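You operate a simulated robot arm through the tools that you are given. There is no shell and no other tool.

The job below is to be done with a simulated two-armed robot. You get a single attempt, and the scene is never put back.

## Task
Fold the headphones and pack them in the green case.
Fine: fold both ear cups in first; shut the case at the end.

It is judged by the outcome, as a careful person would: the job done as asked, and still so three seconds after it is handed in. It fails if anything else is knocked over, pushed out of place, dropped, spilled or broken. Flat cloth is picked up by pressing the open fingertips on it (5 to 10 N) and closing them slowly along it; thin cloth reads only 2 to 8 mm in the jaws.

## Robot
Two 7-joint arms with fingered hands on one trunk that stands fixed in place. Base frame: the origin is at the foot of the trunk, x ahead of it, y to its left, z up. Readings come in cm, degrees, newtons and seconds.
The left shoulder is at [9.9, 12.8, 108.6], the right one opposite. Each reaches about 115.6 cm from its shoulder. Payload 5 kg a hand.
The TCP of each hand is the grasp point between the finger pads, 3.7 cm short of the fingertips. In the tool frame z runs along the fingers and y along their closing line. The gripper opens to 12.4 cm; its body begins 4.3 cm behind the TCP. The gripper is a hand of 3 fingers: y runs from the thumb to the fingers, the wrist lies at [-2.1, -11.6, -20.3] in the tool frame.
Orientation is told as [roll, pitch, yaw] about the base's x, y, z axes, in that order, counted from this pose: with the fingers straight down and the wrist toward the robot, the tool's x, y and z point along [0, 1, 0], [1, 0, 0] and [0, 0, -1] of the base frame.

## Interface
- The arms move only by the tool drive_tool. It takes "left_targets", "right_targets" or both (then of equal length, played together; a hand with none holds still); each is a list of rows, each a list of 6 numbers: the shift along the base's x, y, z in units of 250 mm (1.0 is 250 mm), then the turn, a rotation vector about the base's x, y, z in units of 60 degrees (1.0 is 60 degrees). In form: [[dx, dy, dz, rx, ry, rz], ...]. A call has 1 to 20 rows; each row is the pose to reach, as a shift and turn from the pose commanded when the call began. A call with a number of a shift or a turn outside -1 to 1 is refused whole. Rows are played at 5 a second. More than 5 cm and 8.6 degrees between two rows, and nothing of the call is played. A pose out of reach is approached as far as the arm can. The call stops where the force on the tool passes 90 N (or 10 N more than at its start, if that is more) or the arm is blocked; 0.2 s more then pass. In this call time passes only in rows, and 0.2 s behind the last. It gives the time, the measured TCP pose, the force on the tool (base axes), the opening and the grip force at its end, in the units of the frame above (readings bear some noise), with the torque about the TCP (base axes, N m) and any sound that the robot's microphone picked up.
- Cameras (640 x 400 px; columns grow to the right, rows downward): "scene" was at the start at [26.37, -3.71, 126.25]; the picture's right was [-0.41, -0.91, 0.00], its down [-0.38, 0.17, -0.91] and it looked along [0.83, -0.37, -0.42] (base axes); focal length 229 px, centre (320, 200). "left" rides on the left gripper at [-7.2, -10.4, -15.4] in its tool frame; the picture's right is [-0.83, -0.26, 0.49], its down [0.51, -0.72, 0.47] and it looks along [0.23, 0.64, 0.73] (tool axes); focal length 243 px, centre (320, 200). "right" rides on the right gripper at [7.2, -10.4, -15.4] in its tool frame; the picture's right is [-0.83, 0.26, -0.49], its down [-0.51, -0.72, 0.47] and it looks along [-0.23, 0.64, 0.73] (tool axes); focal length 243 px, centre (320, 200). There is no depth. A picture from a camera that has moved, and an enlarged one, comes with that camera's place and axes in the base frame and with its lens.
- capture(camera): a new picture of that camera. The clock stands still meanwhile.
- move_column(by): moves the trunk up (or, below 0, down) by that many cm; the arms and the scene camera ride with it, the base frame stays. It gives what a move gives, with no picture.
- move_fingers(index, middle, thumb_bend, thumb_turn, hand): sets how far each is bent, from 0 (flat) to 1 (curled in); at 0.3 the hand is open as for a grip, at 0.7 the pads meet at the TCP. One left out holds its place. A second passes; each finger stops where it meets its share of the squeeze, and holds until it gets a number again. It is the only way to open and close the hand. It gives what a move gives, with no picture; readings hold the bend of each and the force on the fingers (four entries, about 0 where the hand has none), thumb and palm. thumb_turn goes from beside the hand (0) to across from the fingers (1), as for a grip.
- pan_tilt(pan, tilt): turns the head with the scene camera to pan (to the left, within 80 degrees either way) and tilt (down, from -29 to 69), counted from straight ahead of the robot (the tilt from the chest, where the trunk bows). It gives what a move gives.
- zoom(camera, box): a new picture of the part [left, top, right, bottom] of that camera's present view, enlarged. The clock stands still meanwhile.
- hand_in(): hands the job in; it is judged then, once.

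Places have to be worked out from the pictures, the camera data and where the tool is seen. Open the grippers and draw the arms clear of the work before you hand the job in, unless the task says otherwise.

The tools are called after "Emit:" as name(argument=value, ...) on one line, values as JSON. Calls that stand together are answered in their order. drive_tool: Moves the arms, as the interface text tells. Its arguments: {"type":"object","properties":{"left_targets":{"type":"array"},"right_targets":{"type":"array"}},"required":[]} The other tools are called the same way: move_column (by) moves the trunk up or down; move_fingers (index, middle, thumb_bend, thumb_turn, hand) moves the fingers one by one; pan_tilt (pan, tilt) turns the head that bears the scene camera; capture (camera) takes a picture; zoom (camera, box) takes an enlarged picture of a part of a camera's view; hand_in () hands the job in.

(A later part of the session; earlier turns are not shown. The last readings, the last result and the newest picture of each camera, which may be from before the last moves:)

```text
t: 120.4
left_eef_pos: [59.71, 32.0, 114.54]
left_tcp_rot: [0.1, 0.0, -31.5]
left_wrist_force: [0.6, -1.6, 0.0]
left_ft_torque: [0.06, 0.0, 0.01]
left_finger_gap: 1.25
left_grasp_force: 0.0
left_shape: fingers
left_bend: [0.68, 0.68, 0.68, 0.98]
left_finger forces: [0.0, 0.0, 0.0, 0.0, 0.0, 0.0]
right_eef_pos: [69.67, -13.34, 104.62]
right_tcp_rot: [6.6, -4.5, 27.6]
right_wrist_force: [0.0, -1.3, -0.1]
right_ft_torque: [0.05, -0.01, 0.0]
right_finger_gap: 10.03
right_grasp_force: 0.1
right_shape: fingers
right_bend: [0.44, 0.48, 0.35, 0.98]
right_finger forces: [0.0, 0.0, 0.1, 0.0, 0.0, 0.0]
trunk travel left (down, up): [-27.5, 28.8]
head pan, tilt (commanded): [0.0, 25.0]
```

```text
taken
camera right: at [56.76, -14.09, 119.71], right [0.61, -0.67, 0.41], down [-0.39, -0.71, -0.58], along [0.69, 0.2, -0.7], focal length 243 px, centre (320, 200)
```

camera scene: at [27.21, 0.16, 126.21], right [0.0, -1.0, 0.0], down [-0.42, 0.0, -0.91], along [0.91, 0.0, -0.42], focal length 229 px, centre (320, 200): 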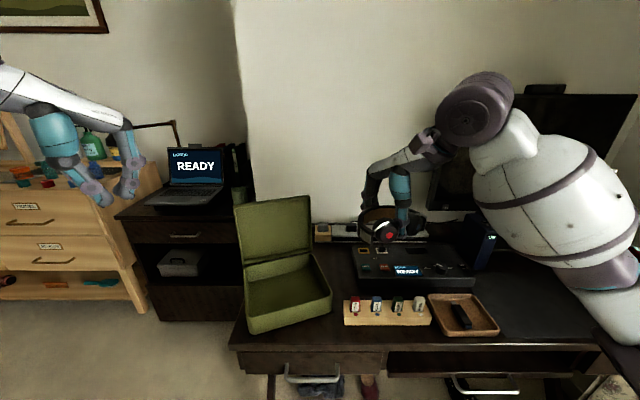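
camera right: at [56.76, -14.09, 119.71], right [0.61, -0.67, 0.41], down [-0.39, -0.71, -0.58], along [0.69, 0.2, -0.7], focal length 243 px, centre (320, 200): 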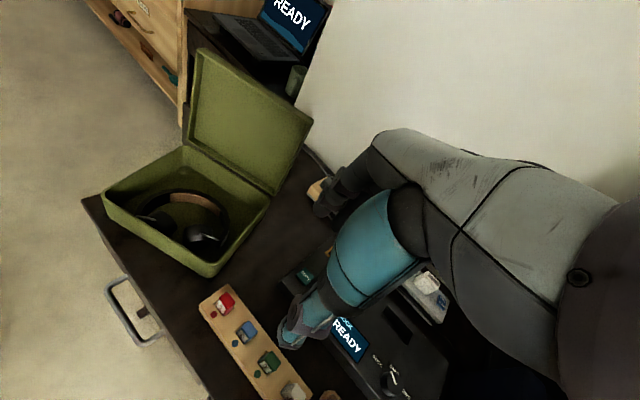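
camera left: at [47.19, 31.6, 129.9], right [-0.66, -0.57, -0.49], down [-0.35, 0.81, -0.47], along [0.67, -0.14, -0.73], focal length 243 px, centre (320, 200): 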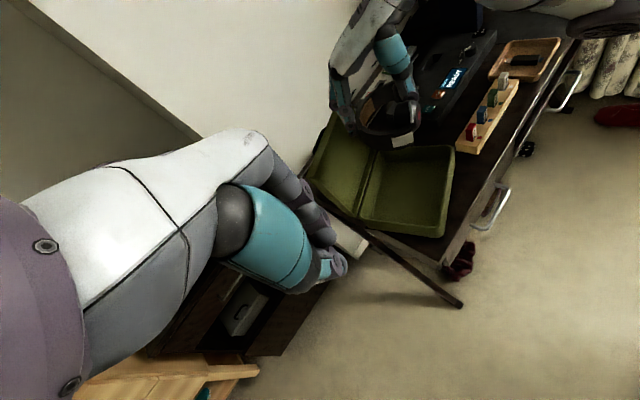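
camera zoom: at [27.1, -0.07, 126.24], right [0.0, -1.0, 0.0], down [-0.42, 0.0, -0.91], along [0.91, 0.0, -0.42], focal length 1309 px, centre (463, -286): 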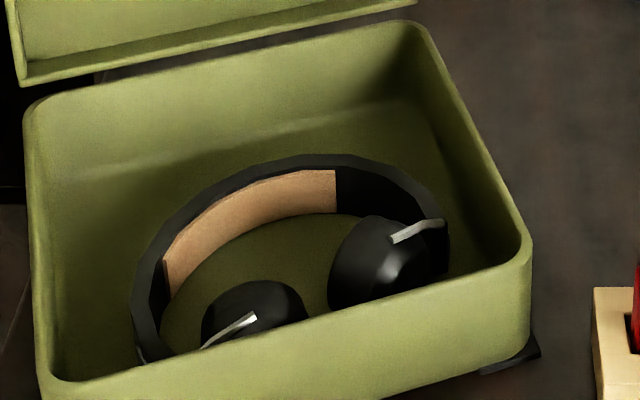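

By my measurements the cups opened slightly (to about 70°) when the thumb slipped out. I'll press them home by squeezing across the front wall and the band with the left hand. First I clear the right hand away and turn the left hand to yaw ≈17.5° above the case front.

Emit:
drive_tool(right_targets=[[-0.02, -0.12, 0, 0, 0, 0], [-0.04, -0.26, 0, 0, 0, 0], [-0.06, -0.4, 0, 0, 0, 0], [-0.08, -0.54, 0, 0, 0, 0], [-0.1, -0.68, 0, 0, 0, 0], [-0.12, -0.82, 0, 0, 0, 0], [-0.14, -0.96, 0, 0, 0, 0]], left_targets=[[0.0, 0.0, 0.0, 0, 0, 0.12], [0.0, 0.0, 0.0, 0, 0, 0.24], [0.02, -0.04, 0.0, 0, 0, 0.36], [0.05, -0.12, 0.0, 0, 0, 0.48], [0.1, -0.25, 0.0, 0, 0, 0.6], [0.16, -0.4, 0.0, 0, 0, 0.72], [0.22, -0.55, 0.0, 0, 0, 0.817]])

Emit:
move_fingers(hand="left", index=0.26, middle=0.26, thumb_bend=0.26)

Emit:
drive_tool(left_targets=[[0.06, -0.14, -0.08, 0, 0, 0], [0.12, -0.28, -0.2, 0, 0, 0], [0.17, -0.4, -0.32, 0, 0, 0], [0.2, -0.44, -0.46, 0, 0, 0], [0.2, -0.44, -0.6, 0, 0, 0]])

Emit:
capture(camera="left")

Emit:
zoom(camera="scene", box=[200, 150, 360, 345])

```text
t: 122.0
left_eef_pos: [65.36, 18.08, 114.46]
left_tcp_rot: [0.1, -0.1, 17.7]
left_wrist_force: [0.5, -0.1, 0.8]
left_ft_torque: [0.08, 0.05, 0.03]
left_finger_gap: 1.27
left_grasp_force: 0.1
left_shape: fingers
left_bend: [0.68, 0.68, 0.68, 0.98]
left_finger forces: [0.0, 0.0, 0.0, 0.1, 0.2, 0.0]
right_eef_pos: [65.86, -37.8, 104.56]
right_tcp_rot: [6.7, -4.6, 27.8]
right_wrist_force: [-0.7, -0.4, -0.1]
right_ft_torque: [0.04, -0.03, -0.01]
right_finger_gap: 10.0
right_grasp_force: 0.1
right_shape: fingers
right_bend: [0.44, 0.48, 0.35, 0.98]
right_finger forces: [0.0, 0.0, 0.1, 0.0, 0.0, 0.0]
trunk travel left (down, up): [-27.5, 28.8]
head pan, tilt (commanded): [0.0, 25.0]
```

```text
t: 123.0
left_eef_pos: [65.38, 18.33, 114.41]
left_tcp_rot: [0.0, 0.0, 17.6]
left_wrist_force: [-0.2, 0.3, 1.0]
left_ft_torque: [0.01, -0.01, -0.03]
left_finger_gap: 13.99
left_grasp_force: 0.1
left_shape: fingers
left_bend: [0.26, 0.26, 0.26, 0.98]
left_finger forces: [0.0, 0.1, 0.0, 0.0, 0.0, 0.0]
right_eef_pos: [65.88, -37.78, 104.5]
right_tcp_rot: [6.6, -4.4, 27.8]
right_wrist_force: [0.3, -0.7, -0.2]
right_ft_torque: [0.0, -0.04, -0.03]
right_finger_gap: 10.0
right_grasp_force: 0.0
right_shape: fingers
right_bend: [0.44, 0.48, 0.35, 0.98]
right_finger forces: [0.1, 0.1, 0.0, 0.0, 0.0, 0.0]
trunk travel left (down, up): [-27.5, 28.8]
head pan, tilt (commanded): [0.0, 25.0]
```

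```text
t: 124.2
left_eef_pos: [70.71, 7.71, 99.29]
left_tcp_rot: [-0.1, 0.0, 17.6]
left_wrist_force: [-0.3, 0.0, 0.3]
left_ft_torque: [-0.02, 0.02, -0.01]
left_finger_gap: 14.0
left_grasp_force: 0.1
left_shape: fingers
left_bend: [0.26, 0.26, 0.26, 0.98]
left_finger forces: [0.0, 0.0, 0.0, 0.0, 0.0, 0.1]
right_eef_pos: [65.98, -37.69, 104.6]
right_tcp_rot: [6.6, -4.5, 27.7]
right_wrist_force: [-0.5, 0.3, 0.3]
right_ft_torque: [0.01, 0.04, 0.03]
right_finger_gap: 10.03
right_grasp_force: 0.0
right_shape: fingers
right_bend: [0.44, 0.48, 0.35, 0.98]
right_finger forces: [0.0, 0.0, 0.1, 0.0, 0.1, 0.0]
trunk travel left (down, up): [-27.5, 28.8]
head pan, tilt (commanded): [0.0, 25.0]
```

```text
taken
camera left: at [62.9, -2.37, 114.68], right [0.0, -0.87, -0.49], down [-0.84, 0.27, -0.47], along [0.54, 0.41, -0.73], focal length 243 px, centre (320, 200)
```

left: 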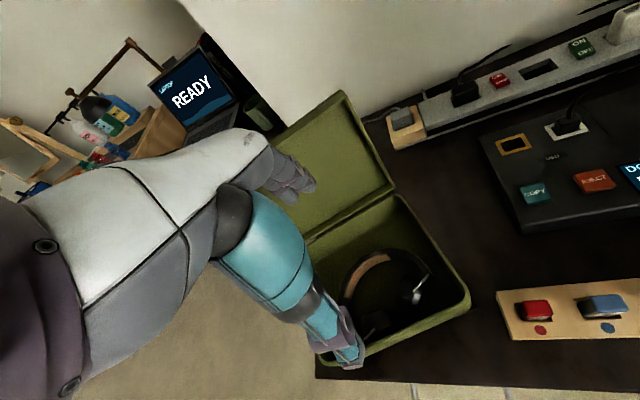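

```text
2.05 times, centred on (280, 248) of scene
camera zoom: at [27.22, 0.11, 126.21], right [0.0, -1.0, 0.0], down [-0.42, 0.0, -0.91], along [0.91, 0.0, -0.42], focal length 470 px, centre (402, 103)
```

zoom: 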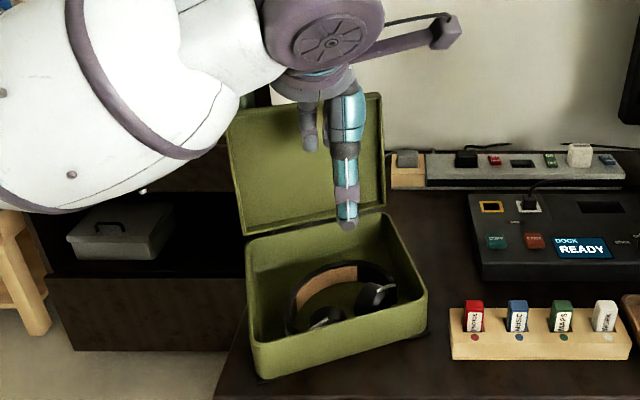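

The finger span is slightly too wide for the case depth. I narrow it a little, shift -0.6 cm in y, and lower to z≈88 to check clearances.

Emit:
move_fingers(hand="left", index=0.29, middle=0.29, thumb_bend=0.28)

Emit:
drive_tool(left_targets=[[-0.004, -0.012, -0.1, 0, 0, 0], [-0.008, -0.025, -0.22, 0, 0, 0], [-0.008, -0.025, -0.34, 0, 0, 0], [-0.008, -0.025, -0.44, 0, 0, 0]])

Emit:
zoom(camera="left", box=[240, 130, 460, 400])

Emit:
zoom(camera="scene", box=[220, 180, 360, 345])

Emit:
capture(camera="right")

```text
t: 125.2
left_eef_pos: [70.74, 7.44, 99.29]
left_tcp_rot: [0.0, 0.0, 17.5]
left_wrist_force: [0.1, 0.2, -0.1]
left_ft_torque: [-0.03, 0.01, 0.0]
left_finger_gap: 13.47
left_grasp_force: 0.1
left_shape: fingers
left_bend: [0.28, 0.28, 0.28, 0.98]
left_finger forces: [0.0, 0.0, 0.1, 0.0, 0.0, 0.0]
right_eef_pos: [65.91, -37.75, 104.68]
right_tcp_rot: [6.6, -4.5, 27.7]
right_wrist_force: [0.2, 0.1, -0.2]
right_ft_torque: [0.04, -0.03, -0.03]
right_finger_gap: 10.01
right_grasp_force: 0.0
right_shape: fingers
right_bend: [0.44, 0.48, 0.35, 0.98]
right_finger forces: [0.0, 0.0, 0.1, 0.0, 0.0, 0.0]
trunk travel left (down, up): [-27.5, 28.8]
head pan, tilt (commanded): [0.0, 25.0]
```

```text
t: 126.2
left_eef_pos: [70.54, 6.92, 88.43]
left_tcp_rot: [0.0, 0.0, 17.5]
left_wrist_force: [-0.2, -0.3, 0.0]
left_ft_torque: [0.01, 0.04, 0.02]
left_finger_gap: 13.51
left_grasp_force: 0.0
left_shape: fingers
left_bend: [0.28, 0.28, 0.28, 0.98]
left_finger forces: [0.1, 0.0, 0.1, 0.0, 0.0, 0.0]
right_eef_pos: [66.0, -37.68, 104.62]
right_tcp_rot: [6.5, -4.5, 27.6]
right_wrist_force: [-0.8, 0.1, 0.1]
right_ft_torque: [-0.01, 0.0, 0.0]
right_finger_gap: 10.04
right_grasp_force: 0.1
right_shape: fingers
right_bend: [0.44, 0.48, 0.35, 0.98]
right_finger forces: [0.0, 0.1, 0.0, 0.1, 0.1, 0.0]
trunk travel left (down, up): [-27.5, 28.8]
head pan, tilt (commanded): [0.0, 25.0]
```

```text
1.48 times, centred on (350, 265) of left
camera zoom: at [62.8, -2.96, 103.85], right [0.0, -0.87, -0.49], down [-0.84, 0.27, -0.47], along [0.54, 0.41, -0.73], focal length 359 px, centre (276, 104)
```

zoom: 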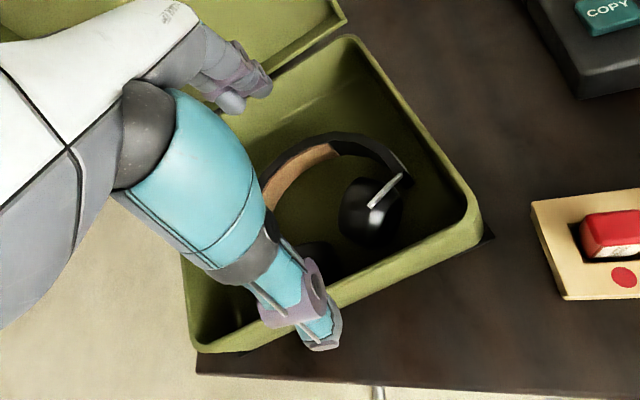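

```text
2.42 times, centred on (290, 262) of scene
camera zoom: at [27.21, 0.08, 126.21], right [0.0, -1.0, 0.0], down [-0.42, 0.0, -0.91], along [0.91, 0.0, -0.42], focal length 555 px, centre (393, 48)
```

zoom: 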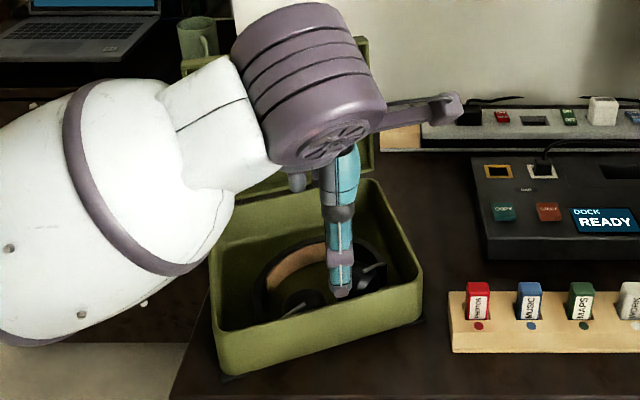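

```text
taken
camera right: at [53.07, -38.31, 119.78], right [0.61, -0.67, 0.41], down [-0.39, -0.71, -0.58], along [0.69, 0.2, -0.7], focal length 243 px, centre (320, 200)
```

right: 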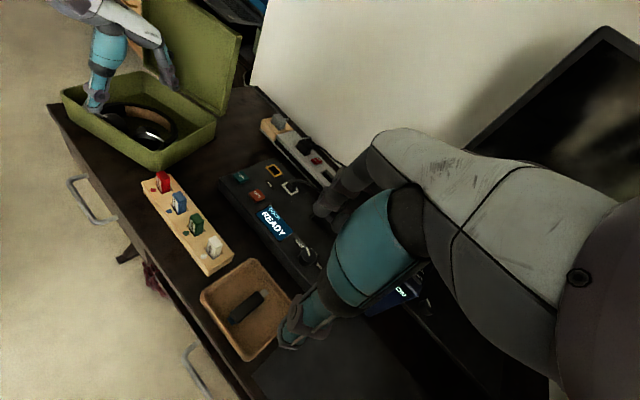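

Thumb tip is about 1.9 cm in front of the wall, and the fingertips are between the band and the back wall. I lower to z≈80.4.

Emit:
drive_tool(left_targets=[[0, 0, -0.08, 0, 0, 0], [0, 0, -0.16, 0, 0, 0], [0, 0, -0.24, 0, 0, 0], [0, 0, -0.32, 0, 0, 0]])

Emit:
zoom(camera="left", box=[240, 130, 460, 400])

Emit:
zoom(camera="right", box=[40, 0, 260, 190])

```text
t: 127.2
left_eef_pos: [70.4, 6.86, 80.52]
left_tcp_rot: [-0.2, -0.1, 17.4]
left_wrist_force: [-1.6, -0.3, 5.5]
left_ft_torque: [-0.04, 0.08, -0.05]
left_finger_gap: 13.97
left_grasp_force: 2.6
left_shape: fingers
left_bend: [0.27, 0.28, 0.26, 0.97]
left_finger forces: [1.7, 0.1, 0.1, 0.0, 4.8, 0.1]
right_eef_pos: [65.78, -37.76, 104.66]
right_tcp_rot: [6.6, -4.5, 27.7]
right_wrist_force: [0.2, -1.1, 1.4]
right_ft_torque: [0.0, -0.03, 0.02]
right_finger_gap: 10.02
right_grasp_force: 0.1
right_shape: fingers
right_bend: [0.44, 0.48, 0.35, 0.98]
right_finger forces: [0.1, 0.1, 0.0, 0.0, 0.0, 0.1]
trunk travel left (down, up): [-27.5, 28.8]
head pan, tilt (commanded): [0.0, 25.0]
```

```text
1.48 times, centred on (350, 265) of left
camera zoom: at [62.62, -3.03, 95.89], right [0.0, -0.87, -0.49], down [-0.84, 0.27, -0.47], along [0.54, 0.41, -0.73], focal length 359 px, centre (276, 104)
```

zoom: 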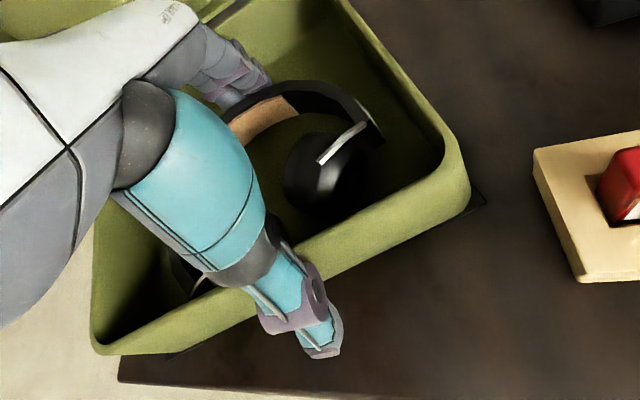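

```text
2.11 times, centred on (150, 95) of right
camera zoom: at [52.93, -38.35, 119.84], right [0.61, -0.67, 0.41], down [-0.39, -0.71, -0.58], along [0.69, 0.2, -0.7], focal length 511 px, centre (678, 421)
```

zoom: 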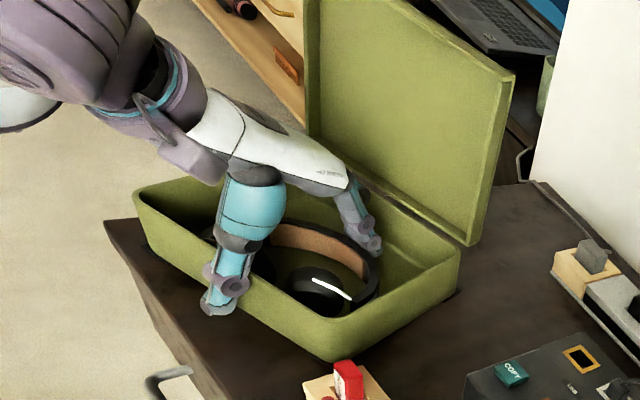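

The right camera gives a great view: the left thumb is outside the front wall and the fingers are behind the band. I squeeze gently to press the cups home against the wall.

Emit:
move_fingers(hand="left", index=0.35, middle=0.35, thumb_bend=0.3)

Emit:
zoom(camera="right", box=[40, 0, 260, 190])

```text
t: 128.2
left_eef_pos: [70.48, 7.03, 80.51]
left_tcp_rot: [0.1, -0.1, 17.6]
left_wrist_force: [-0.8, -2.8, 8.5]
left_ft_torque: [-0.05, -0.07, -0.12]
left_finger_gap: 13.13
left_grasp_force: 5.0
left_shape: fingers
left_bend: [0.32, 0.35, 0.27, 0.97]
left_finger forces: [4.3, 0.0, 0.1, 0.0, 6.5, 0.0]
right_eef_pos: [65.71, -37.77, 104.67]
right_tcp_rot: [6.5, -4.6, 27.6]
right_wrist_force: [-0.1, 0.1, -0.3]
right_ft_torque: [-0.02, -0.03, 0.05]
right_finger_gap: 10.04
right_grasp_force: 0.1
right_shape: fingers
right_bend: [0.44, 0.48, 0.35, 0.98]
right_finger forces: [0.0, 0.1, 0.0, 0.0, 0.1, 0.0]
trunk travel left (down, up): [-27.5, 28.8]
head pan, tilt (commanded): [0.0, 25.0]
```

```text
2.11 times, centred on (150, 95) of right
camera zoom: at [52.93, -38.36, 119.83], right [0.61, -0.67, 0.41], down [-0.39, -0.71, -0.58], along [0.69, 0.2, -0.7], focal length 511 px, centre (678, 421)
```

zoom: 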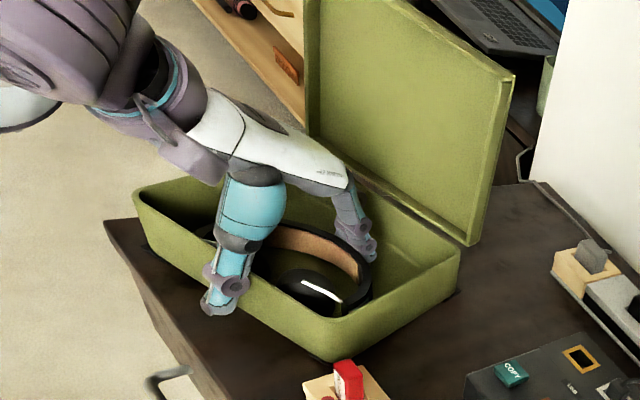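

The headphones moved toward the front wall. I squeeze a bit more.

Emit:
move_fingers(hand="left", index=0.42, middle=0.42, thumb_bend=0.32)

Emit:
zoom(camera="right", box=[40, 0, 260, 190])

Emit:
zoom(camera="left", box=[240, 130, 460, 400])

```text
t: 129.2
left_eef_pos: [70.57, 6.98, 80.49]
left_tcp_rot: [0.1, 0.0, 17.7]
left_wrist_force: [7.6, 1.1, 12.5]
left_ft_torque: [0.1, -0.56, -0.08]
left_finger_gap: 12.92
left_grasp_force: 13.3
left_shape: fingers
left_bend: [0.33, 0.38, 0.28, 0.97]
left_finger forces: [11.7, 5.4, 0.0, 0.1, 9.7, 0.1]
right_eef_pos: [65.92, -37.73, 104.63]
right_tcp_rot: [6.5, -4.6, 27.7]
right_wrist_force: [0.3, -0.3, -0.7]
right_ft_torque: [0.0, 0.02, 0.03]
right_finger_gap: 10.03
right_grasp_force: 0.0
right_shape: fingers
right_bend: [0.44, 0.48, 0.35, 0.98]
right_finger forces: [0.1, 0.0, 0.1, 0.0, 0.0, 0.0]
trunk travel left (down, up): [-27.5, 28.8]
head pan, tilt (commanded): [0.0, 25.0]
```

```text
2.11 times, centred on (150, 95) of right
camera zoom: at [52.99, -38.34, 119.81], right [0.61, -0.67, 0.41], down [-0.39, -0.71, -0.58], along [0.69, 0.2, -0.7], focal length 511 px, centre (678, 421)
```

zoom: 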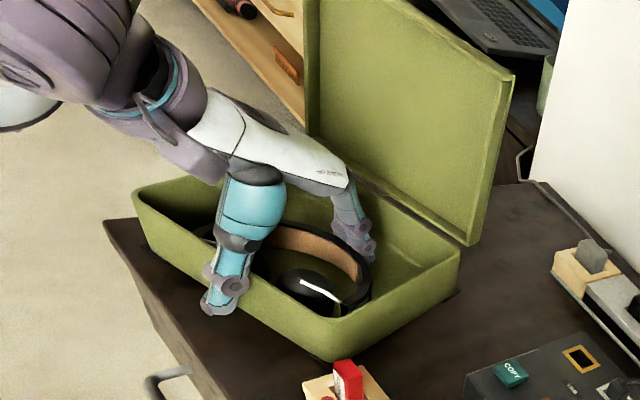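

```text
1.48 times, centred on (350, 265) of left
camera zoom: at [62.71, -2.98, 95.85], right [0.0, -0.87, -0.49], down [-0.84, 0.27, -0.47], along [0.54, 0.41, -0.73], focal length 359 px, centre (276, 104)
```

zoom: 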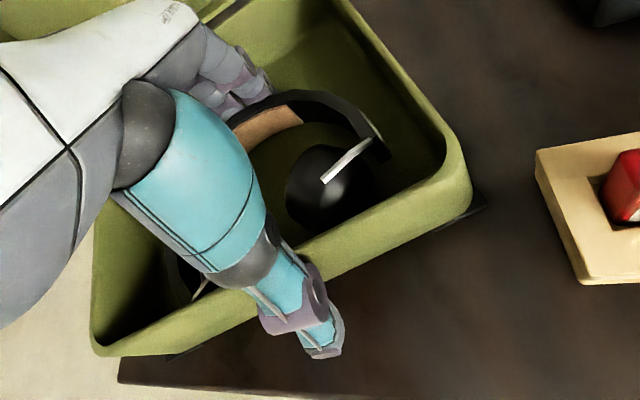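

The squeeze is firm (about 17 N total). I open the fingers, lift the left hand out, and look at the fold again.

Emit:
move_fingers(hand="left", index=0.28, middle=0.28, thumb_bend=0.24)

Emit:
drive_tool(left_targets=[[0, 0, 0.08, 0, 0, 0], [0, 0, 0.18, 0, 0, 0], [0, 0, 0.3, 0, 0, 0], [0, 0, 0.44, 0, 0, 0], [-0.02, 0.02, 0.6, 0, 0, 0], [-0.06, 0.1, 0.74, 0, 0, 0], [-0.1, 0.22, 0.84, 0, 0, -0.05], [-0.14, 0.36, 0.9, 0, 0, -0.1], [-0.18, 0.52, 0.95, 0, 0, -0.15]])

Emit:
zoom(camera="right", box=[40, 0, 260, 190])

Emit:
zoom(camera="scene", box=[255, 240, 335, 320])

Emit:
capture(camera="left")

```text
t: 130.2
left_eef_pos: [70.41, 6.95, 80.41]
left_tcp_rot: [-0.1, 0.0, 17.5]
left_wrist_force: [-2.2, -1.2, -0.6]
left_ft_torque: [0.02, -0.09, 0.01]
left_finger_gap: 13.99
left_grasp_force: 1.0
left_shape: fingers
left_bend: [0.28, 0.28, 0.23, 0.97]
left_finger forces: [0.0, 0.1, 0.1, 0.0, 2.1, 0.0]
right_eef_pos: [65.95, -37.67, 104.66]
right_tcp_rot: [6.6, -4.6, 27.6]
right_wrist_force: [1.1, 0.5, -0.3]
right_ft_torque: [0.02, -0.02, 0.02]
right_finger_gap: 10.01
right_grasp_force: 0.0
right_shape: fingers
right_bend: [0.44, 0.48, 0.35, 0.98]
right_finger forces: [0.0, 0.0, 0.0, 0.0, 0.0, 0.0]
trunk travel left (down, up): [-27.5, 28.8]
head pan, tilt (commanded): [0.0, 25.0]
```

```text
t: 132.2
left_eef_pos: [65.78, 20.08, 104.05]
left_tcp_rot: [0.0, -0.1, 8.5]
left_wrist_force: [-0.8, 0.5, 0.9]
left_ft_torque: [-0.06, -0.04, -0.02]
left_finger_gap: 13.81
left_grasp_force: 0.1
left_shape: fingers
left_bend: [0.28, 0.28, 0.24, 0.97]
left_finger forces: [0.0, 0.0, 0.0, 0.0, 0.1, 0.1]
right_eef_pos: [65.72, -37.66, 104.72]
right_tcp_rot: [6.5, -4.5, 27.7]
right_wrist_force: [1.6, 0.8, 0.6]
right_ft_torque: [-0.02, 0.0, -0.04]
right_finger_gap: 10.0
right_grasp_force: 0.0
right_shape: fingers
right_bend: [0.44, 0.48, 0.35, 0.98]
right_finger forces: [0.0, 0.0, 0.1, 0.0, 0.0, 0.1]
trunk travel left (down, up): [-27.5, 28.8]
head pan, tilt (commanded): [0.0, 25.0]
```

```text
2.11 times, centred on (150, 95) of right
camera zoom: at [52.92, -38.21, 119.89], right [0.61, -0.67, 0.41], down [-0.39, -0.71, -0.58], along [0.69, 0.19, -0.7], focal length 511 px, centre (678, 421)
```

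zoom: 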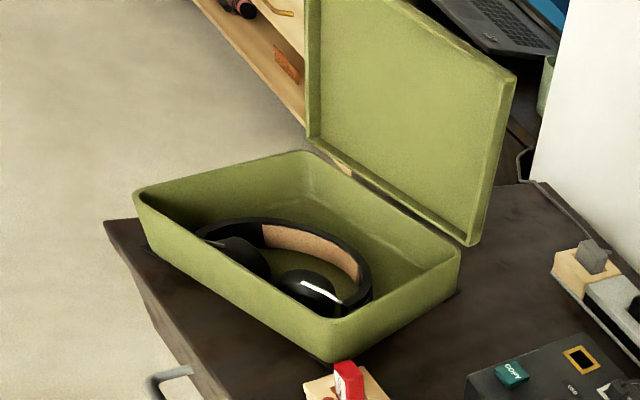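

```text
5.00 times, centred on (295, 280) of scene
camera zoom: at [27.08, 0.2, 126.24], right [0.0, -1.0, 0.0], down [-0.42, 0.0, -0.91], along [0.91, 0.0, -0.42], focal length 1145 px, centre (445, -200)
```

zoom: 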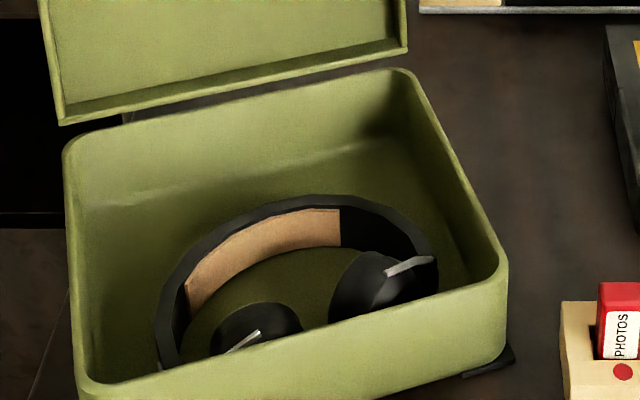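

```text
taken
camera left: at [56.43, 11.52, 119.45], right [-0.14, -0.86, -0.49], down [-0.79, 0.4, -0.47], along [0.6, 0.32, -0.73], focal length 243 px, centre (320, 200)
```

left: 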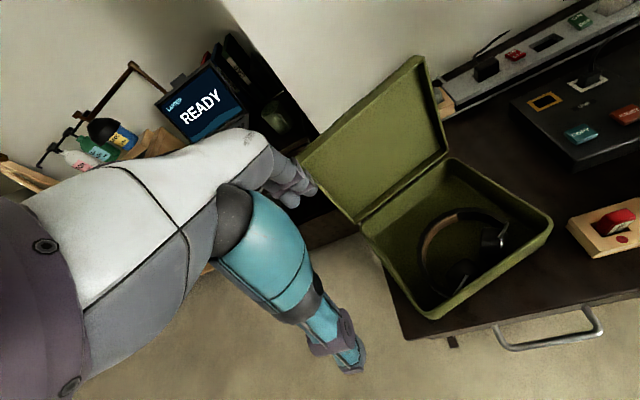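

I zoom in with the left camera to measure the cup angles again.

Emit:
zoom(camera="left", box=[390, 190, 530, 310])

Emit:
zoom(camera="right", box=[90, 60, 190, 150])

```text
3.33 times, centred on (460, 250) of left
camera zoom: at [56.43, 11.52, 119.45], right [-0.14, -0.86, -0.49], down [-0.79, 0.4, -0.47], along [0.6, 0.32, -0.73], focal length 809 px, centre (-147, 33)
```

zoom: 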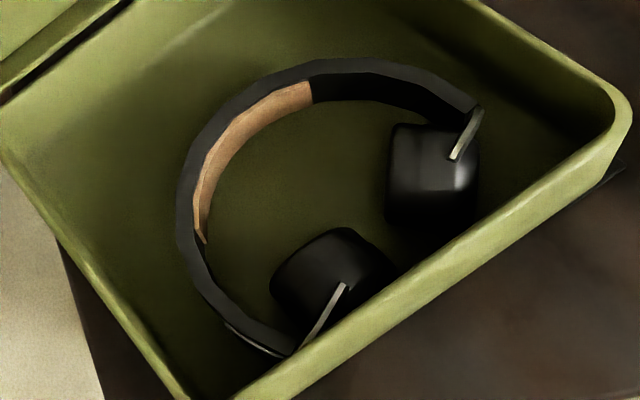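

```text
4.44 times, centred on (140, 105) of right
camera zoom: at [52.92, -38.21, 119.89], right [0.61, -0.67, 0.41], down [-0.39, -0.71, -0.58], along [0.69, 0.19, -0.7], focal length 1078 px, centre (1120, 622)
```

zoom: 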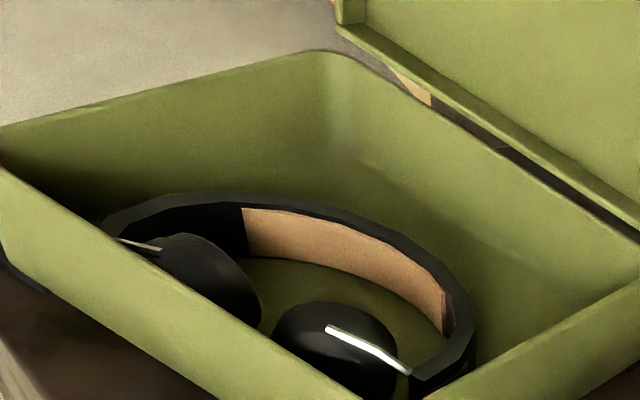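

The left cup is at about 80° but the right cup is still at about 71°. I'll repeat the squeeze with the right hand near the band's right shoulder so the right cup is pressed home too. First I clear the left hand and bring the right one over, upright.

Emit:
move_fingers(hand="right", index=0.27, middle=0.27, thumb_bend=0.27)

Emit:
drive_tool(left_targets=[[-0.03, 0.1, 0.06, 0, 0, 0], [-0.06, 0.22, 0.12, 0, 0, 0], [-0.09, 0.34, 0.18, 0, 0, 0], [-0.12, 0.46, 0.24, 0, 0, 0], [-0.15, 0.58, 0.3, 0, 0, 0], [-0.18, 0.7, 0.34, 0, 0, 0], [-0.18, 0.7, 0.34, 0, 0, 0]], right_targets=[[0.02, 0.12, 0.02, -0.03, 0.004, 0], [0.04, 0.26, 0.02, -0.06, 0.008, 0], [0.07, 0.4, 0.02, -0.09, 0.012, 0], [0.1, 0.54, 0.02, -0.11, 0.014, 0], [0.12, 0.68, 0.02, -0.13, 0.016, 0], [0.14, 0.84, 0.02, -0.13, 0.016, 0], [0.16, 1.0, 0.02, -0.13, 0.016, 0]])

Emit:
drive_tool(right_targets=[[0.03, 0.14, 0, 0, 0, 0], [0.05, 0.28, 0, 0, 0, 0], [0.07, 0.42, 0, 0, 0, 0], [0.08, 0.56, 0, 0, 0, 0], [0.08, 0.7, 0, 0, 0, 0], [0.08, 0.71, -0.12, 0, 0, 0], [0.08, 0.71, -0.26, 0, 0, 0]])

Emit:
capture(camera="right")

Emit:
zoom(camera="scene", box=[210, 150, 370, 345])

```text
t: 133.2
left_eef_pos: [65.71, 19.84, 104.06]
left_tcp_rot: [0.0, 0.0, 8.6]
left_wrist_force: [0.1, -0.1, 0.6]
left_ft_torque: [0.01, 0.01, 0.0]
left_finger_gap: 13.86
left_grasp_force: 0.1
left_shape: fingers
left_bend: [0.28, 0.28, 0.24, 0.97]
left_finger forces: [0.0, 0.0, 0.0, 0.1, 0.1, 0.1]
right_eef_pos: [65.91, -37.7, 104.69]
right_tcp_rot: [6.6, -4.5, 27.7]
right_wrist_force: [0.8, 0.1, -0.2]
right_ft_torque: [0.01, -0.01, -0.04]
right_finger_gap: 13.68
right_grasp_force: 0.1
right_shape: fingers
right_bend: [0.27, 0.27, 0.27, 0.98]
right_finger forces: [0.0, 0.0, 0.1, 0.0, 0.0, 0.0]
trunk travel left (down, up): [-27.5, 28.8]
head pan, tilt (commanded): [0.0, 25.0]
```

```text
t: 134.8
left_eef_pos: [61.39, 37.52, 112.37]
left_tcp_rot: [-0.1, 0.1, 8.6]
left_wrist_force: [0.0, -0.5, -0.5]
left_ft_torque: [0.0, 0.0, -0.02]
left_finger_gap: 13.86
left_grasp_force: 0.1
left_shape: fingers
left_bend: [0.28, 0.28, 0.24, 0.97]
left_finger forces: [0.0, 0.0, 0.1, 0.1, 0.0, 0.1]
right_eef_pos: [70.6, -12.32, 105.18]
right_tcp_rot: [0.2, 0.1, 27.9]
right_wrist_force: [0.0, 0.3, -0.7]
right_ft_torque: [-0.01, 0.04, -0.01]
right_finger_gap: 13.69
right_grasp_force: 0.1
right_shape: fingers
right_bend: [0.27, 0.27, 0.27, 0.98]
right_finger forces: [0.0, 0.1, 0.1, 0.0, 0.1, 0.0]
trunk travel left (down, up): [-27.5, 28.8]
head pan, tilt (commanded): [0.0, 25.0]
```

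```text
t: 136.4
left_eef_pos: [61.29, 37.53, 112.56]
left_tcp_rot: [0.0, 0.1, 8.5]
left_wrist_force: [0.1, 0.0, -0.1]
left_ft_torque: [0.02, 0.03, 0.01]
left_finger_gap: 13.87
left_grasp_force: 0.1
left_shape: fingers
left_bend: [0.28, 0.28, 0.24, 0.97]
left_finger forces: [0.1, 0.0, 0.1, 0.0, 0.0, 0.1]
right_eef_pos: [72.34, 5.46, 98.57]
right_tcp_rot: [0.0, -0.1, 28.0]
right_wrist_force: [0.7, -0.4, 0.3]
right_ft_torque: [0.02, -0.03, 0.03]
right_finger_gap: 13.71
right_grasp_force: 0.1
right_shape: fingers
right_bend: [0.27, 0.27, 0.27, 0.98]
right_finger forces: [0.0, 0.0, 0.0, 0.0, 0.1, 0.0]
trunk travel left (down, up): [-27.5, 28.8]
head pan, tilt (commanded): [0.0, 25.0]
```

```text
taken
camera right: at [59.78, 6.93, 113.9], right [0.62, -0.61, 0.49], down [-0.4, -0.79, -0.47], along [0.68, 0.1, -0.73], focal length 243 px, centre (320, 200)
```

right: 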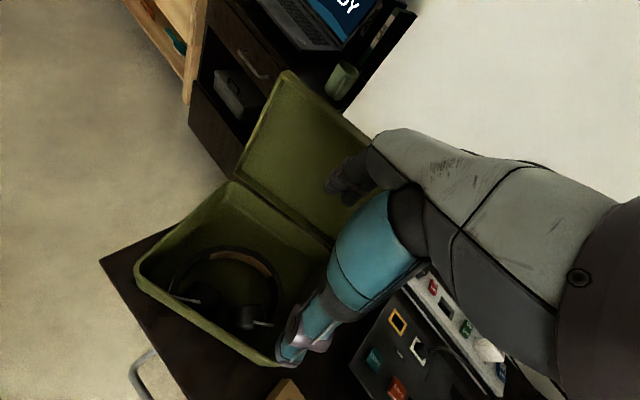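

```text
2.05 times, centred on (290, 248) of scene
camera zoom: at [27.21, 0.09, 126.21], right [0.0, -1.0, 0.0], down [-0.42, 0.0, -0.91], along [0.91, 0.0, -0.42], focal length 470 px, centre (382, 103)
```

zoom: 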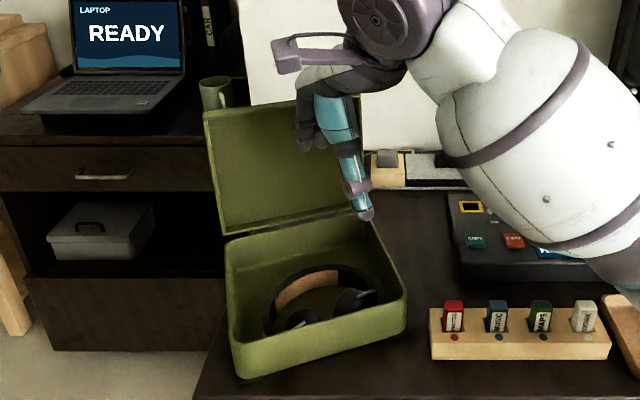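

The thumb is too close above the wall, so I shift 1.5 cm toward the front and lower to z≈80.5.

Emit:
drive_tool(right_targets=[[-0.03, -0.01, -0.04, 0, 0, 0], [-0.057, -0.02, -0.12, 0, 0, 0], [-0.057, -0.02, -0.24, 0, 0, 0], [-0.057, -0.02, -0.36, 0, 0, 0], [-0.057, -0.02, -0.44, 0, 0, 0]])

Emit:
zoom(camera="right", box=[120, 120, 420, 400])

Emit:
capture(camera="left")

```text
t: 137.6
left_eef_pos: [61.46, 37.34, 112.41]
left_tcp_rot: [-0.1, 0.0, 8.6]
left_wrist_force: [-0.2, 0.3, 0.5]
left_ft_torque: [-0.04, -0.01, 0.0]
left_finger_gap: 13.86
left_grasp_force: 0.1
left_shape: fingers
left_bend: [0.28, 0.28, 0.24, 0.97]
left_finger forces: [0.0, 0.0, 0.1, 0.1, 0.0, 0.0]
right_eef_pos: [70.74, 4.77, 87.74]
right_tcp_rot: [0.2, 0.0, 28.0]
right_wrist_force: [-0.4, 0.5, 0.0]
right_ft_torque: [-0.04, -0.03, 0.0]
right_finger_gap: 13.73
right_grasp_force: 0.1
right_shape: fingers
right_bend: [0.27, 0.27, 0.27, 0.98]
right_finger forces: [0.0, 0.1, 0.0, 0.1, 0.1, 0.1]
trunk travel left (down, up): [-27.5, 28.8]
head pan, tilt (commanded): [0.0, 25.0]
```

```text
1.43 times, centred on (270, 260) of right
camera zoom: at [58.21, 6.27, 103.15], right [0.62, -0.61, 0.49], down [-0.4, -0.79, -0.47], along [0.67, 0.1, -0.73], focal length 347 px, centre (391, 114)
```

zoom: 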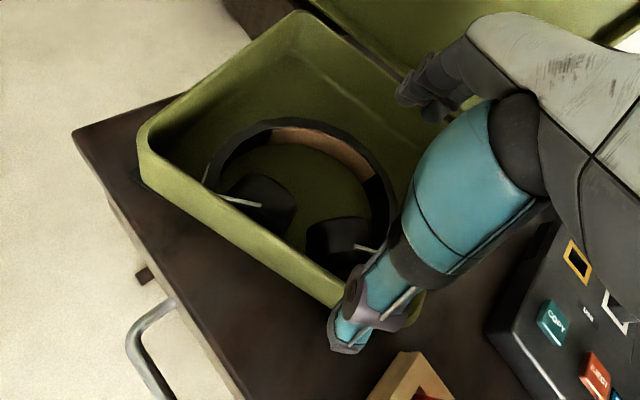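

```text
taken
camera left: at [52.15, 28.81, 127.94], right [-0.14, -0.86, -0.49], down [-0.79, 0.39, -0.47], along [0.6, 0.32, -0.73], focal length 243 px, centre (320, 200)
```

left: 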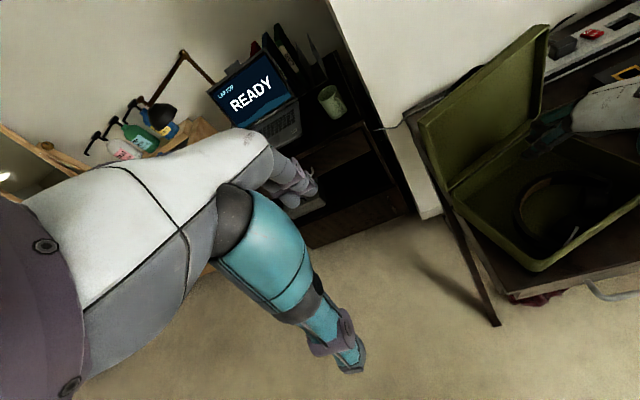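

Thumb outside, fingers just inside the back wall. I narrow the span slightly and lower to z≈80.5.

Emit:
move_fingers(hand="right", index=0.31, middle=0.31, thumb_bend=0.28)

Emit:
drive_tool(right_targets=[[0, 0, -0.08, 0, 0, 0], [0, 0, -0.16, 0, 0, 0], [0, 0, -0.23, 0, 0, 0], [0, 0, -0.29, 0, 0, 0]])

Emit:
zoom(camera="right", box=[120, 120, 420, 400])

Emit:
zoom(camera="scene", box=[220, 180, 360, 345])

```text
t: 138.6
left_eef_pos: [61.32, 37.45, 112.42]
left_tcp_rot: [0.0, 0.1, 8.4]
left_wrist_force: [-0.4, 0.3, 0.4]
left_ft_torque: [0.0, 0.02, 0.0]
left_finger_gap: 13.85
left_grasp_force: 0.0
left_shape: fingers
left_bend: [0.28, 0.28, 0.24, 0.97]
left_finger forces: [0.1, 0.0, 0.0, 0.0, 0.0, 0.0]
right_eef_pos: [70.75, 4.81, 87.86]
right_tcp_rot: [0.1, 0.0, 28.0]
right_wrist_force: [-0.4, 0.5, -0.4]
right_ft_torque: [-0.02, 0.02, 0.0]
right_finger_gap: 12.99
right_grasp_force: 0.0
right_shape: fingers
right_bend: [0.31, 0.31, 0.28, 0.98]
right_finger forces: [0.1, 0.0, 0.1, 0.0, 0.0, 0.1]
trunk travel left (down, up): [-27.5, 28.8]
head pan, tilt (commanded): [0.0, 25.0]
```

```text
t: 139.6
left_eef_pos: [61.47, 37.38, 112.51]
left_tcp_rot: [0.2, -0.1, 8.4]
left_wrist_force: [-0.3, -0.2, -0.2]
left_ft_torque: [-0.05, 0.01, 0.01]
left_finger_gap: 13.85
left_grasp_force: 0.0
left_shape: fingers
left_bend: [0.28, 0.28, 0.24, 0.97]
left_finger forces: [0.0, 0.1, 0.1, 0.0, 0.0, 0.0]
right_eef_pos: [70.86, 4.7, 80.53]
right_tcp_rot: [0.2, -0.1, 28.0]
right_wrist_force: [1.8, 1.6, 3.2]
right_ft_torque: [0.12, -0.17, 0.01]
right_finger_gap: 13.29
right_grasp_force: 1.5
right_shape: fingers
right_bend: [0.29, 0.31, 0.28, 0.98]
right_finger forces: [3.5, 0.0, 0.0, 0.1, 0.0, 0.1]
trunk travel left (down, up): [-27.5, 28.8]
head pan, tilt (commanded): [0.0, 25.0]
```

```text
1.43 times, centred on (270, 260) of right
camera zoom: at [58.19, 6.13, 95.92], right [0.62, -0.61, 0.49], down [-0.4, -0.78, -0.47], along [0.68, 0.1, -0.73], focal length 347 px, centre (391, 114)
```

zoom: 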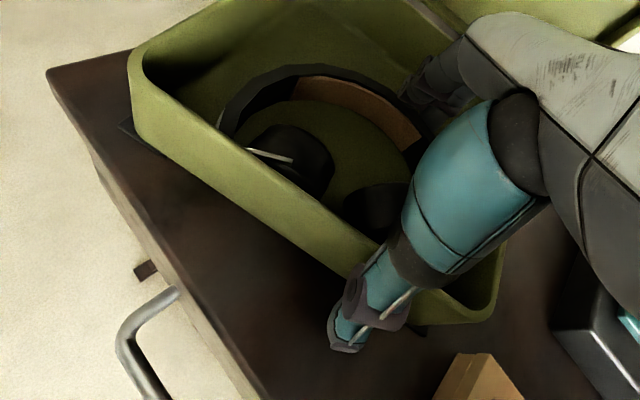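

```text
2.42 times, centred on (290, 262) of scene
camera zoom: at [27.15, 0.06, 126.23], right [0.0, -1.0, 0.0], down [-0.42, 0.0, -0.91], along [0.91, 0.0, -0.42], focal length 555 px, centre (393, 48)
```

zoom: 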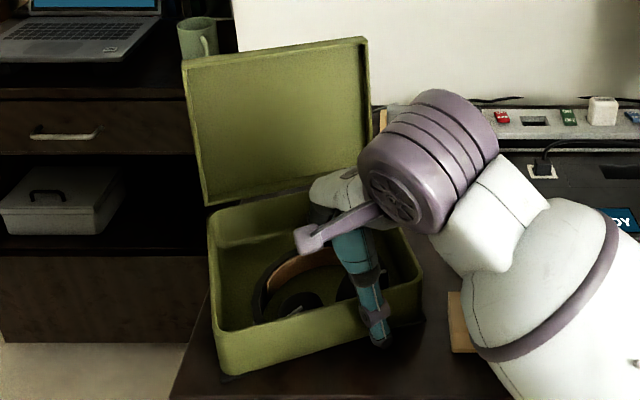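

The index touches the band's back lightly. I squeeze gently, with the middle finger leading.

Emit:
move_fingers(hand="right", index=0.35, middle=0.4, thumb_bend=0.34)

Emit:
zoom(camera="right", box=[120, 120, 420, 400])

```text
t: 140.6
left_eef_pos: [61.35, 37.44, 112.51]
left_tcp_rot: [0.0, -0.1, 8.5]
left_wrist_force: [-0.1, 0.9, 1.8]
left_ft_torque: [0.02, -0.01, 0.03]
left_finger_gap: 13.84
left_grasp_force: 0.0
left_shape: fingers
left_bend: [0.28, 0.28, 0.24, 0.97]
left_finger forces: [0.0, 0.0, 0.1, 0.0, 0.0, 0.0]
right_eef_pos: [70.83, 4.54, 80.54]
right_tcp_rot: [0.1, -0.1, 28.0]
right_wrist_force: [4.1, -0.2, 5.5]
right_ft_torque: [0.17, -0.37, -0.15]
right_finger_gap: 12.88
right_grasp_force: 6.2
right_shape: fingers
right_bend: [0.29, 0.39, 0.32, 0.97]
right_finger forces: [7.1, 1.3, 0.0, 0.0, 5.2, 0.0]
trunk travel left (down, up): [-27.5, 28.8]
head pan, tilt (commanded): [0.0, 25.0]
```

```text
1.43 times, centred on (270, 260) of right
camera zoom: at [58.18, 6.11, 95.91], right [0.62, -0.61, 0.49], down [-0.4, -0.79, -0.47], along [0.68, 0.1, -0.73], focal length 347 px, centre (391, 114)
```

zoom: 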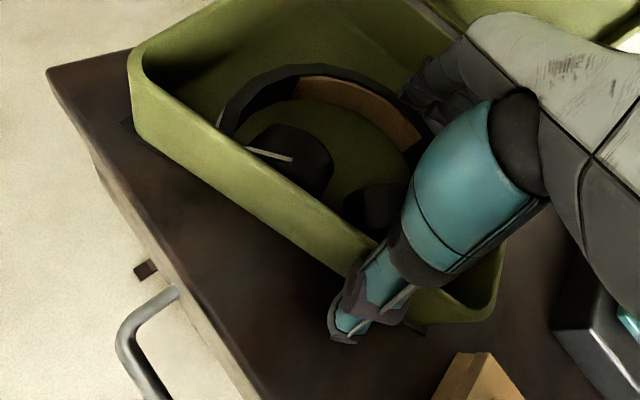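

Contact is building. I squeeze more firmly.

Emit:
move_fingers(hand="right", index=0.42, middle=0.48, thumb_bend=0.38)

Emit:
zoom(camera="right", box=[120, 120, 420, 400])

Emit:
zoom(camera="scene", box=[220, 180, 360, 345])

```text
t: 141.6
left_eef_pos: [61.33, 37.43, 112.57]
left_tcp_rot: [-0.1, 0.0, 8.5]
left_wrist_force: [-0.5, -0.6, 0.4]
left_ft_torque: [0.03, -0.01, 0.02]
left_finger_gap: 13.83
left_grasp_force: 0.0
left_shape: fingers
left_bend: [0.28, 0.28, 0.24, 0.97]
left_finger forces: [0.1, 0.0, 0.0, 0.0, 0.0, 0.0]
right_eef_pos: [70.95, 4.64, 80.51]
right_tcp_rot: [0.1, -0.1, 28.0]
right_wrist_force: [3.5, -4.6, 8.0]
right_ft_torque: [0.23, -0.58, -0.34]
right_finger_gap: 12.13
right_grasp_force: 12.7
right_shape: fingers
right_bend: [0.33, 0.46, 0.34, 0.97]
right_finger forces: [10.7, 3.2, 0.1, 0.0, 10.9, 0.0]
trunk travel left (down, up): [-27.5, 28.8]
head pan, tilt (commanded): [0.0, 25.0]
```

```text
1.43 times, centred on (270, 260) of right
camera zoom: at [58.17, 6.08, 95.92], right [0.62, -0.61, 0.49], down [-0.4, -0.78, -0.47], along [0.68, 0.1, -0.73], focal length 347 px, centre (391, 114)
```

zoom: 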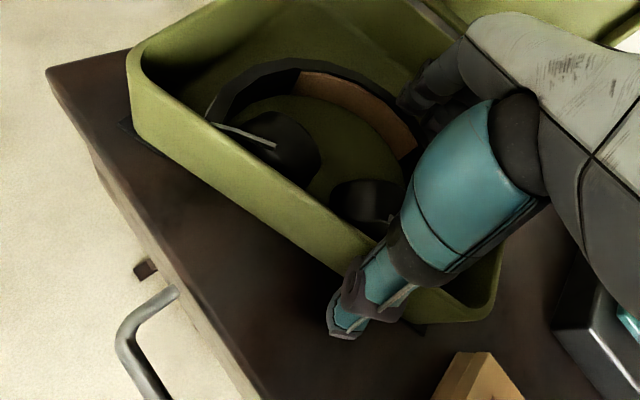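

```text
2.42 times, centred on (290, 262) of scene
camera zoom: at [27.12, 0.01, 126.23], right [0.0, -1.0, 0.0], down [-0.42, 0.0, -0.91], along [0.91, 0.0, -0.42], focal length 555 px, centre (393, 48)
```

zoom: 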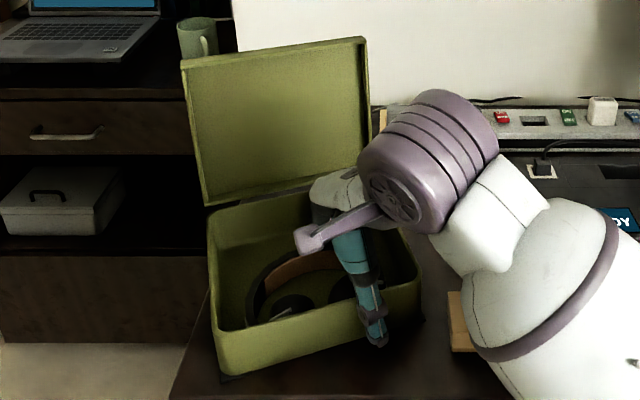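

The headset shifted left while being pressed. I release and lift the right hand out to re-check the cups.

Emit:
move_fingers(hand="right", index=0.3, middle=0.3, thumb_bend=0.27)

Emit:
drive_tool(right_targets=[[0, 0, 0.08, 0, 0, 0], [0, 0, 0.18, 0, 0, 0], [0, 0, 0.3, 0, 0, 0], [0, 0, 0.44, 0, 0, 0], [-0.02, -0.02, 0.6, 0, 0, 0], [-0.04, -0.1, 0.74, 0, 0, 0], [-0.06, -0.22, 0.86, 0, 0, 0], [-0.06, -0.36, 0.92, 0, 0, 0], [-0.06, -0.52, 0.96, 0, 0, 0], [-0.06, -0.7, 0.96, 0, 0, 0]])

Emit:
zoom(camera="scene", box=[255, 240, 335, 320])

Emit:
capture(camera="right")

Emit:
zoom(camera="left", box=[470, 140, 640, 280])

```text
t: 142.6
left_eef_pos: [61.37, 37.49, 112.55]
left_tcp_rot: [0.0, 0.0, 8.5]
left_wrist_force: [0.0, -0.8, -0.1]
left_ft_torque: [0.02, 0.02, -0.01]
left_finger_gap: 13.83
left_grasp_force: 0.0
left_shape: fingers
left_bend: [0.28, 0.28, 0.24, 0.97]
left_finger forces: [0.1, 0.0, 0.0, 0.0, 0.0, 0.0]
right_eef_pos: [70.8, 4.55, 80.61]
right_tcp_rot: [0.1, -0.1, 28.0]
right_wrist_force: [-0.1, -0.4, -0.5]
right_ft_torque: [0.02, 0.02, 0.0]
right_finger_gap: 13.18
right_grasp_force: 0.2
right_shape: fingers
right_bend: [0.3, 0.3, 0.27, 0.97]
right_finger forces: [0.1, 0.1, 0.0, 0.0, 0.1, 0.0]
trunk travel left (down, up): [-27.5, 28.8]
head pan, tilt (commanded): [0.0, 25.0]
```

```text
t: 144.8
left_eef_pos: [61.43, 37.29, 112.54]
left_tcp_rot: [0.1, 0.0, 8.5]
left_wrist_force: [0.6, -0.8, 0.0]
left_ft_torque: [0.04, 0.01, -0.03]
left_finger_gap: 13.84
left_grasp_force: 0.1
left_shape: fingers
left_bend: [0.28, 0.28, 0.24, 0.97]
left_finger forces: [0.0, 0.0, 0.0, 0.1, 0.1, 0.0]
right_eef_pos: [69.35, -12.87, 104.17]
right_tcp_rot: [0.1, 0.0, 28.0]
right_wrist_force: [0.2, 0.4, -0.3]
right_ft_torque: [-0.01, -0.02, 0.0]
right_finger_gap: 13.21
right_grasp_force: 0.1
right_shape: fingers
right_bend: [0.3, 0.3, 0.27, 0.98]
right_finger forces: [0.0, 0.1, 0.1, 0.0, 0.0, 0.0]
trunk travel left (down, up): [-27.5, 28.8]
head pan, tilt (commanded): [0.0, 25.0]
```

```text
5.00 times, centred on (295, 280) of scene
camera zoom: at [27.12, -0.1, 126.23], right [0.0, -1.0, 0.0], down [-0.42, 0.0, -0.91], along [0.91, 0.0, -0.42], focal length 1145 px, centre (445, -200)
```

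zoom: 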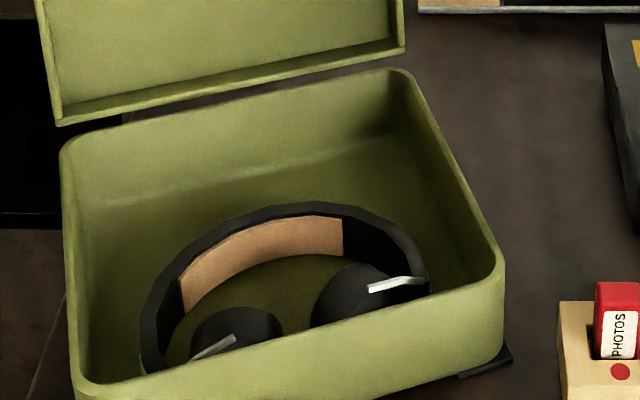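

```text
taken
camera right: at [56.7, -11.43, 119.68], right [0.62, -0.61, 0.49], down [-0.4, -0.78, -0.47], along [0.67, 0.1, -0.73], focal length 243 px, centre (320, 200)
```

right: 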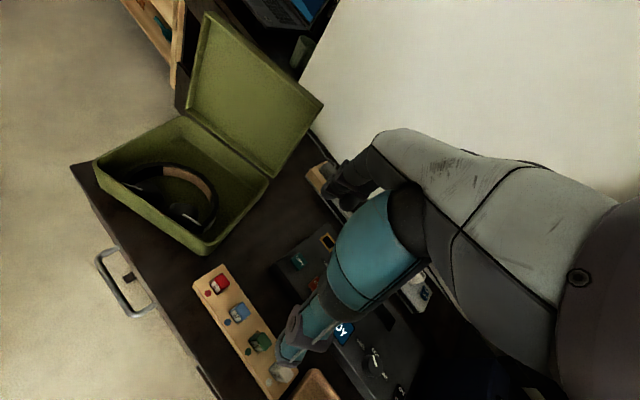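

```text
2.86 times, centred on (555, 210) of left
camera zoom: at [52.07, 28.65, 128.01], right [-0.14, -0.86, -0.49], down [-0.79, 0.4, -0.47], along [0.6, 0.33, -0.73], focal length 693 px, centre (-351, 171)
```

zoom: 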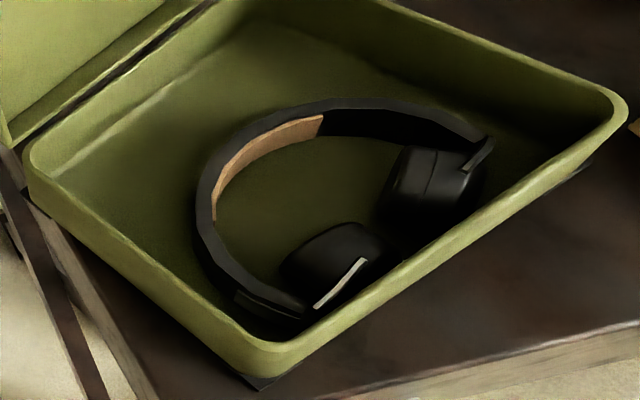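

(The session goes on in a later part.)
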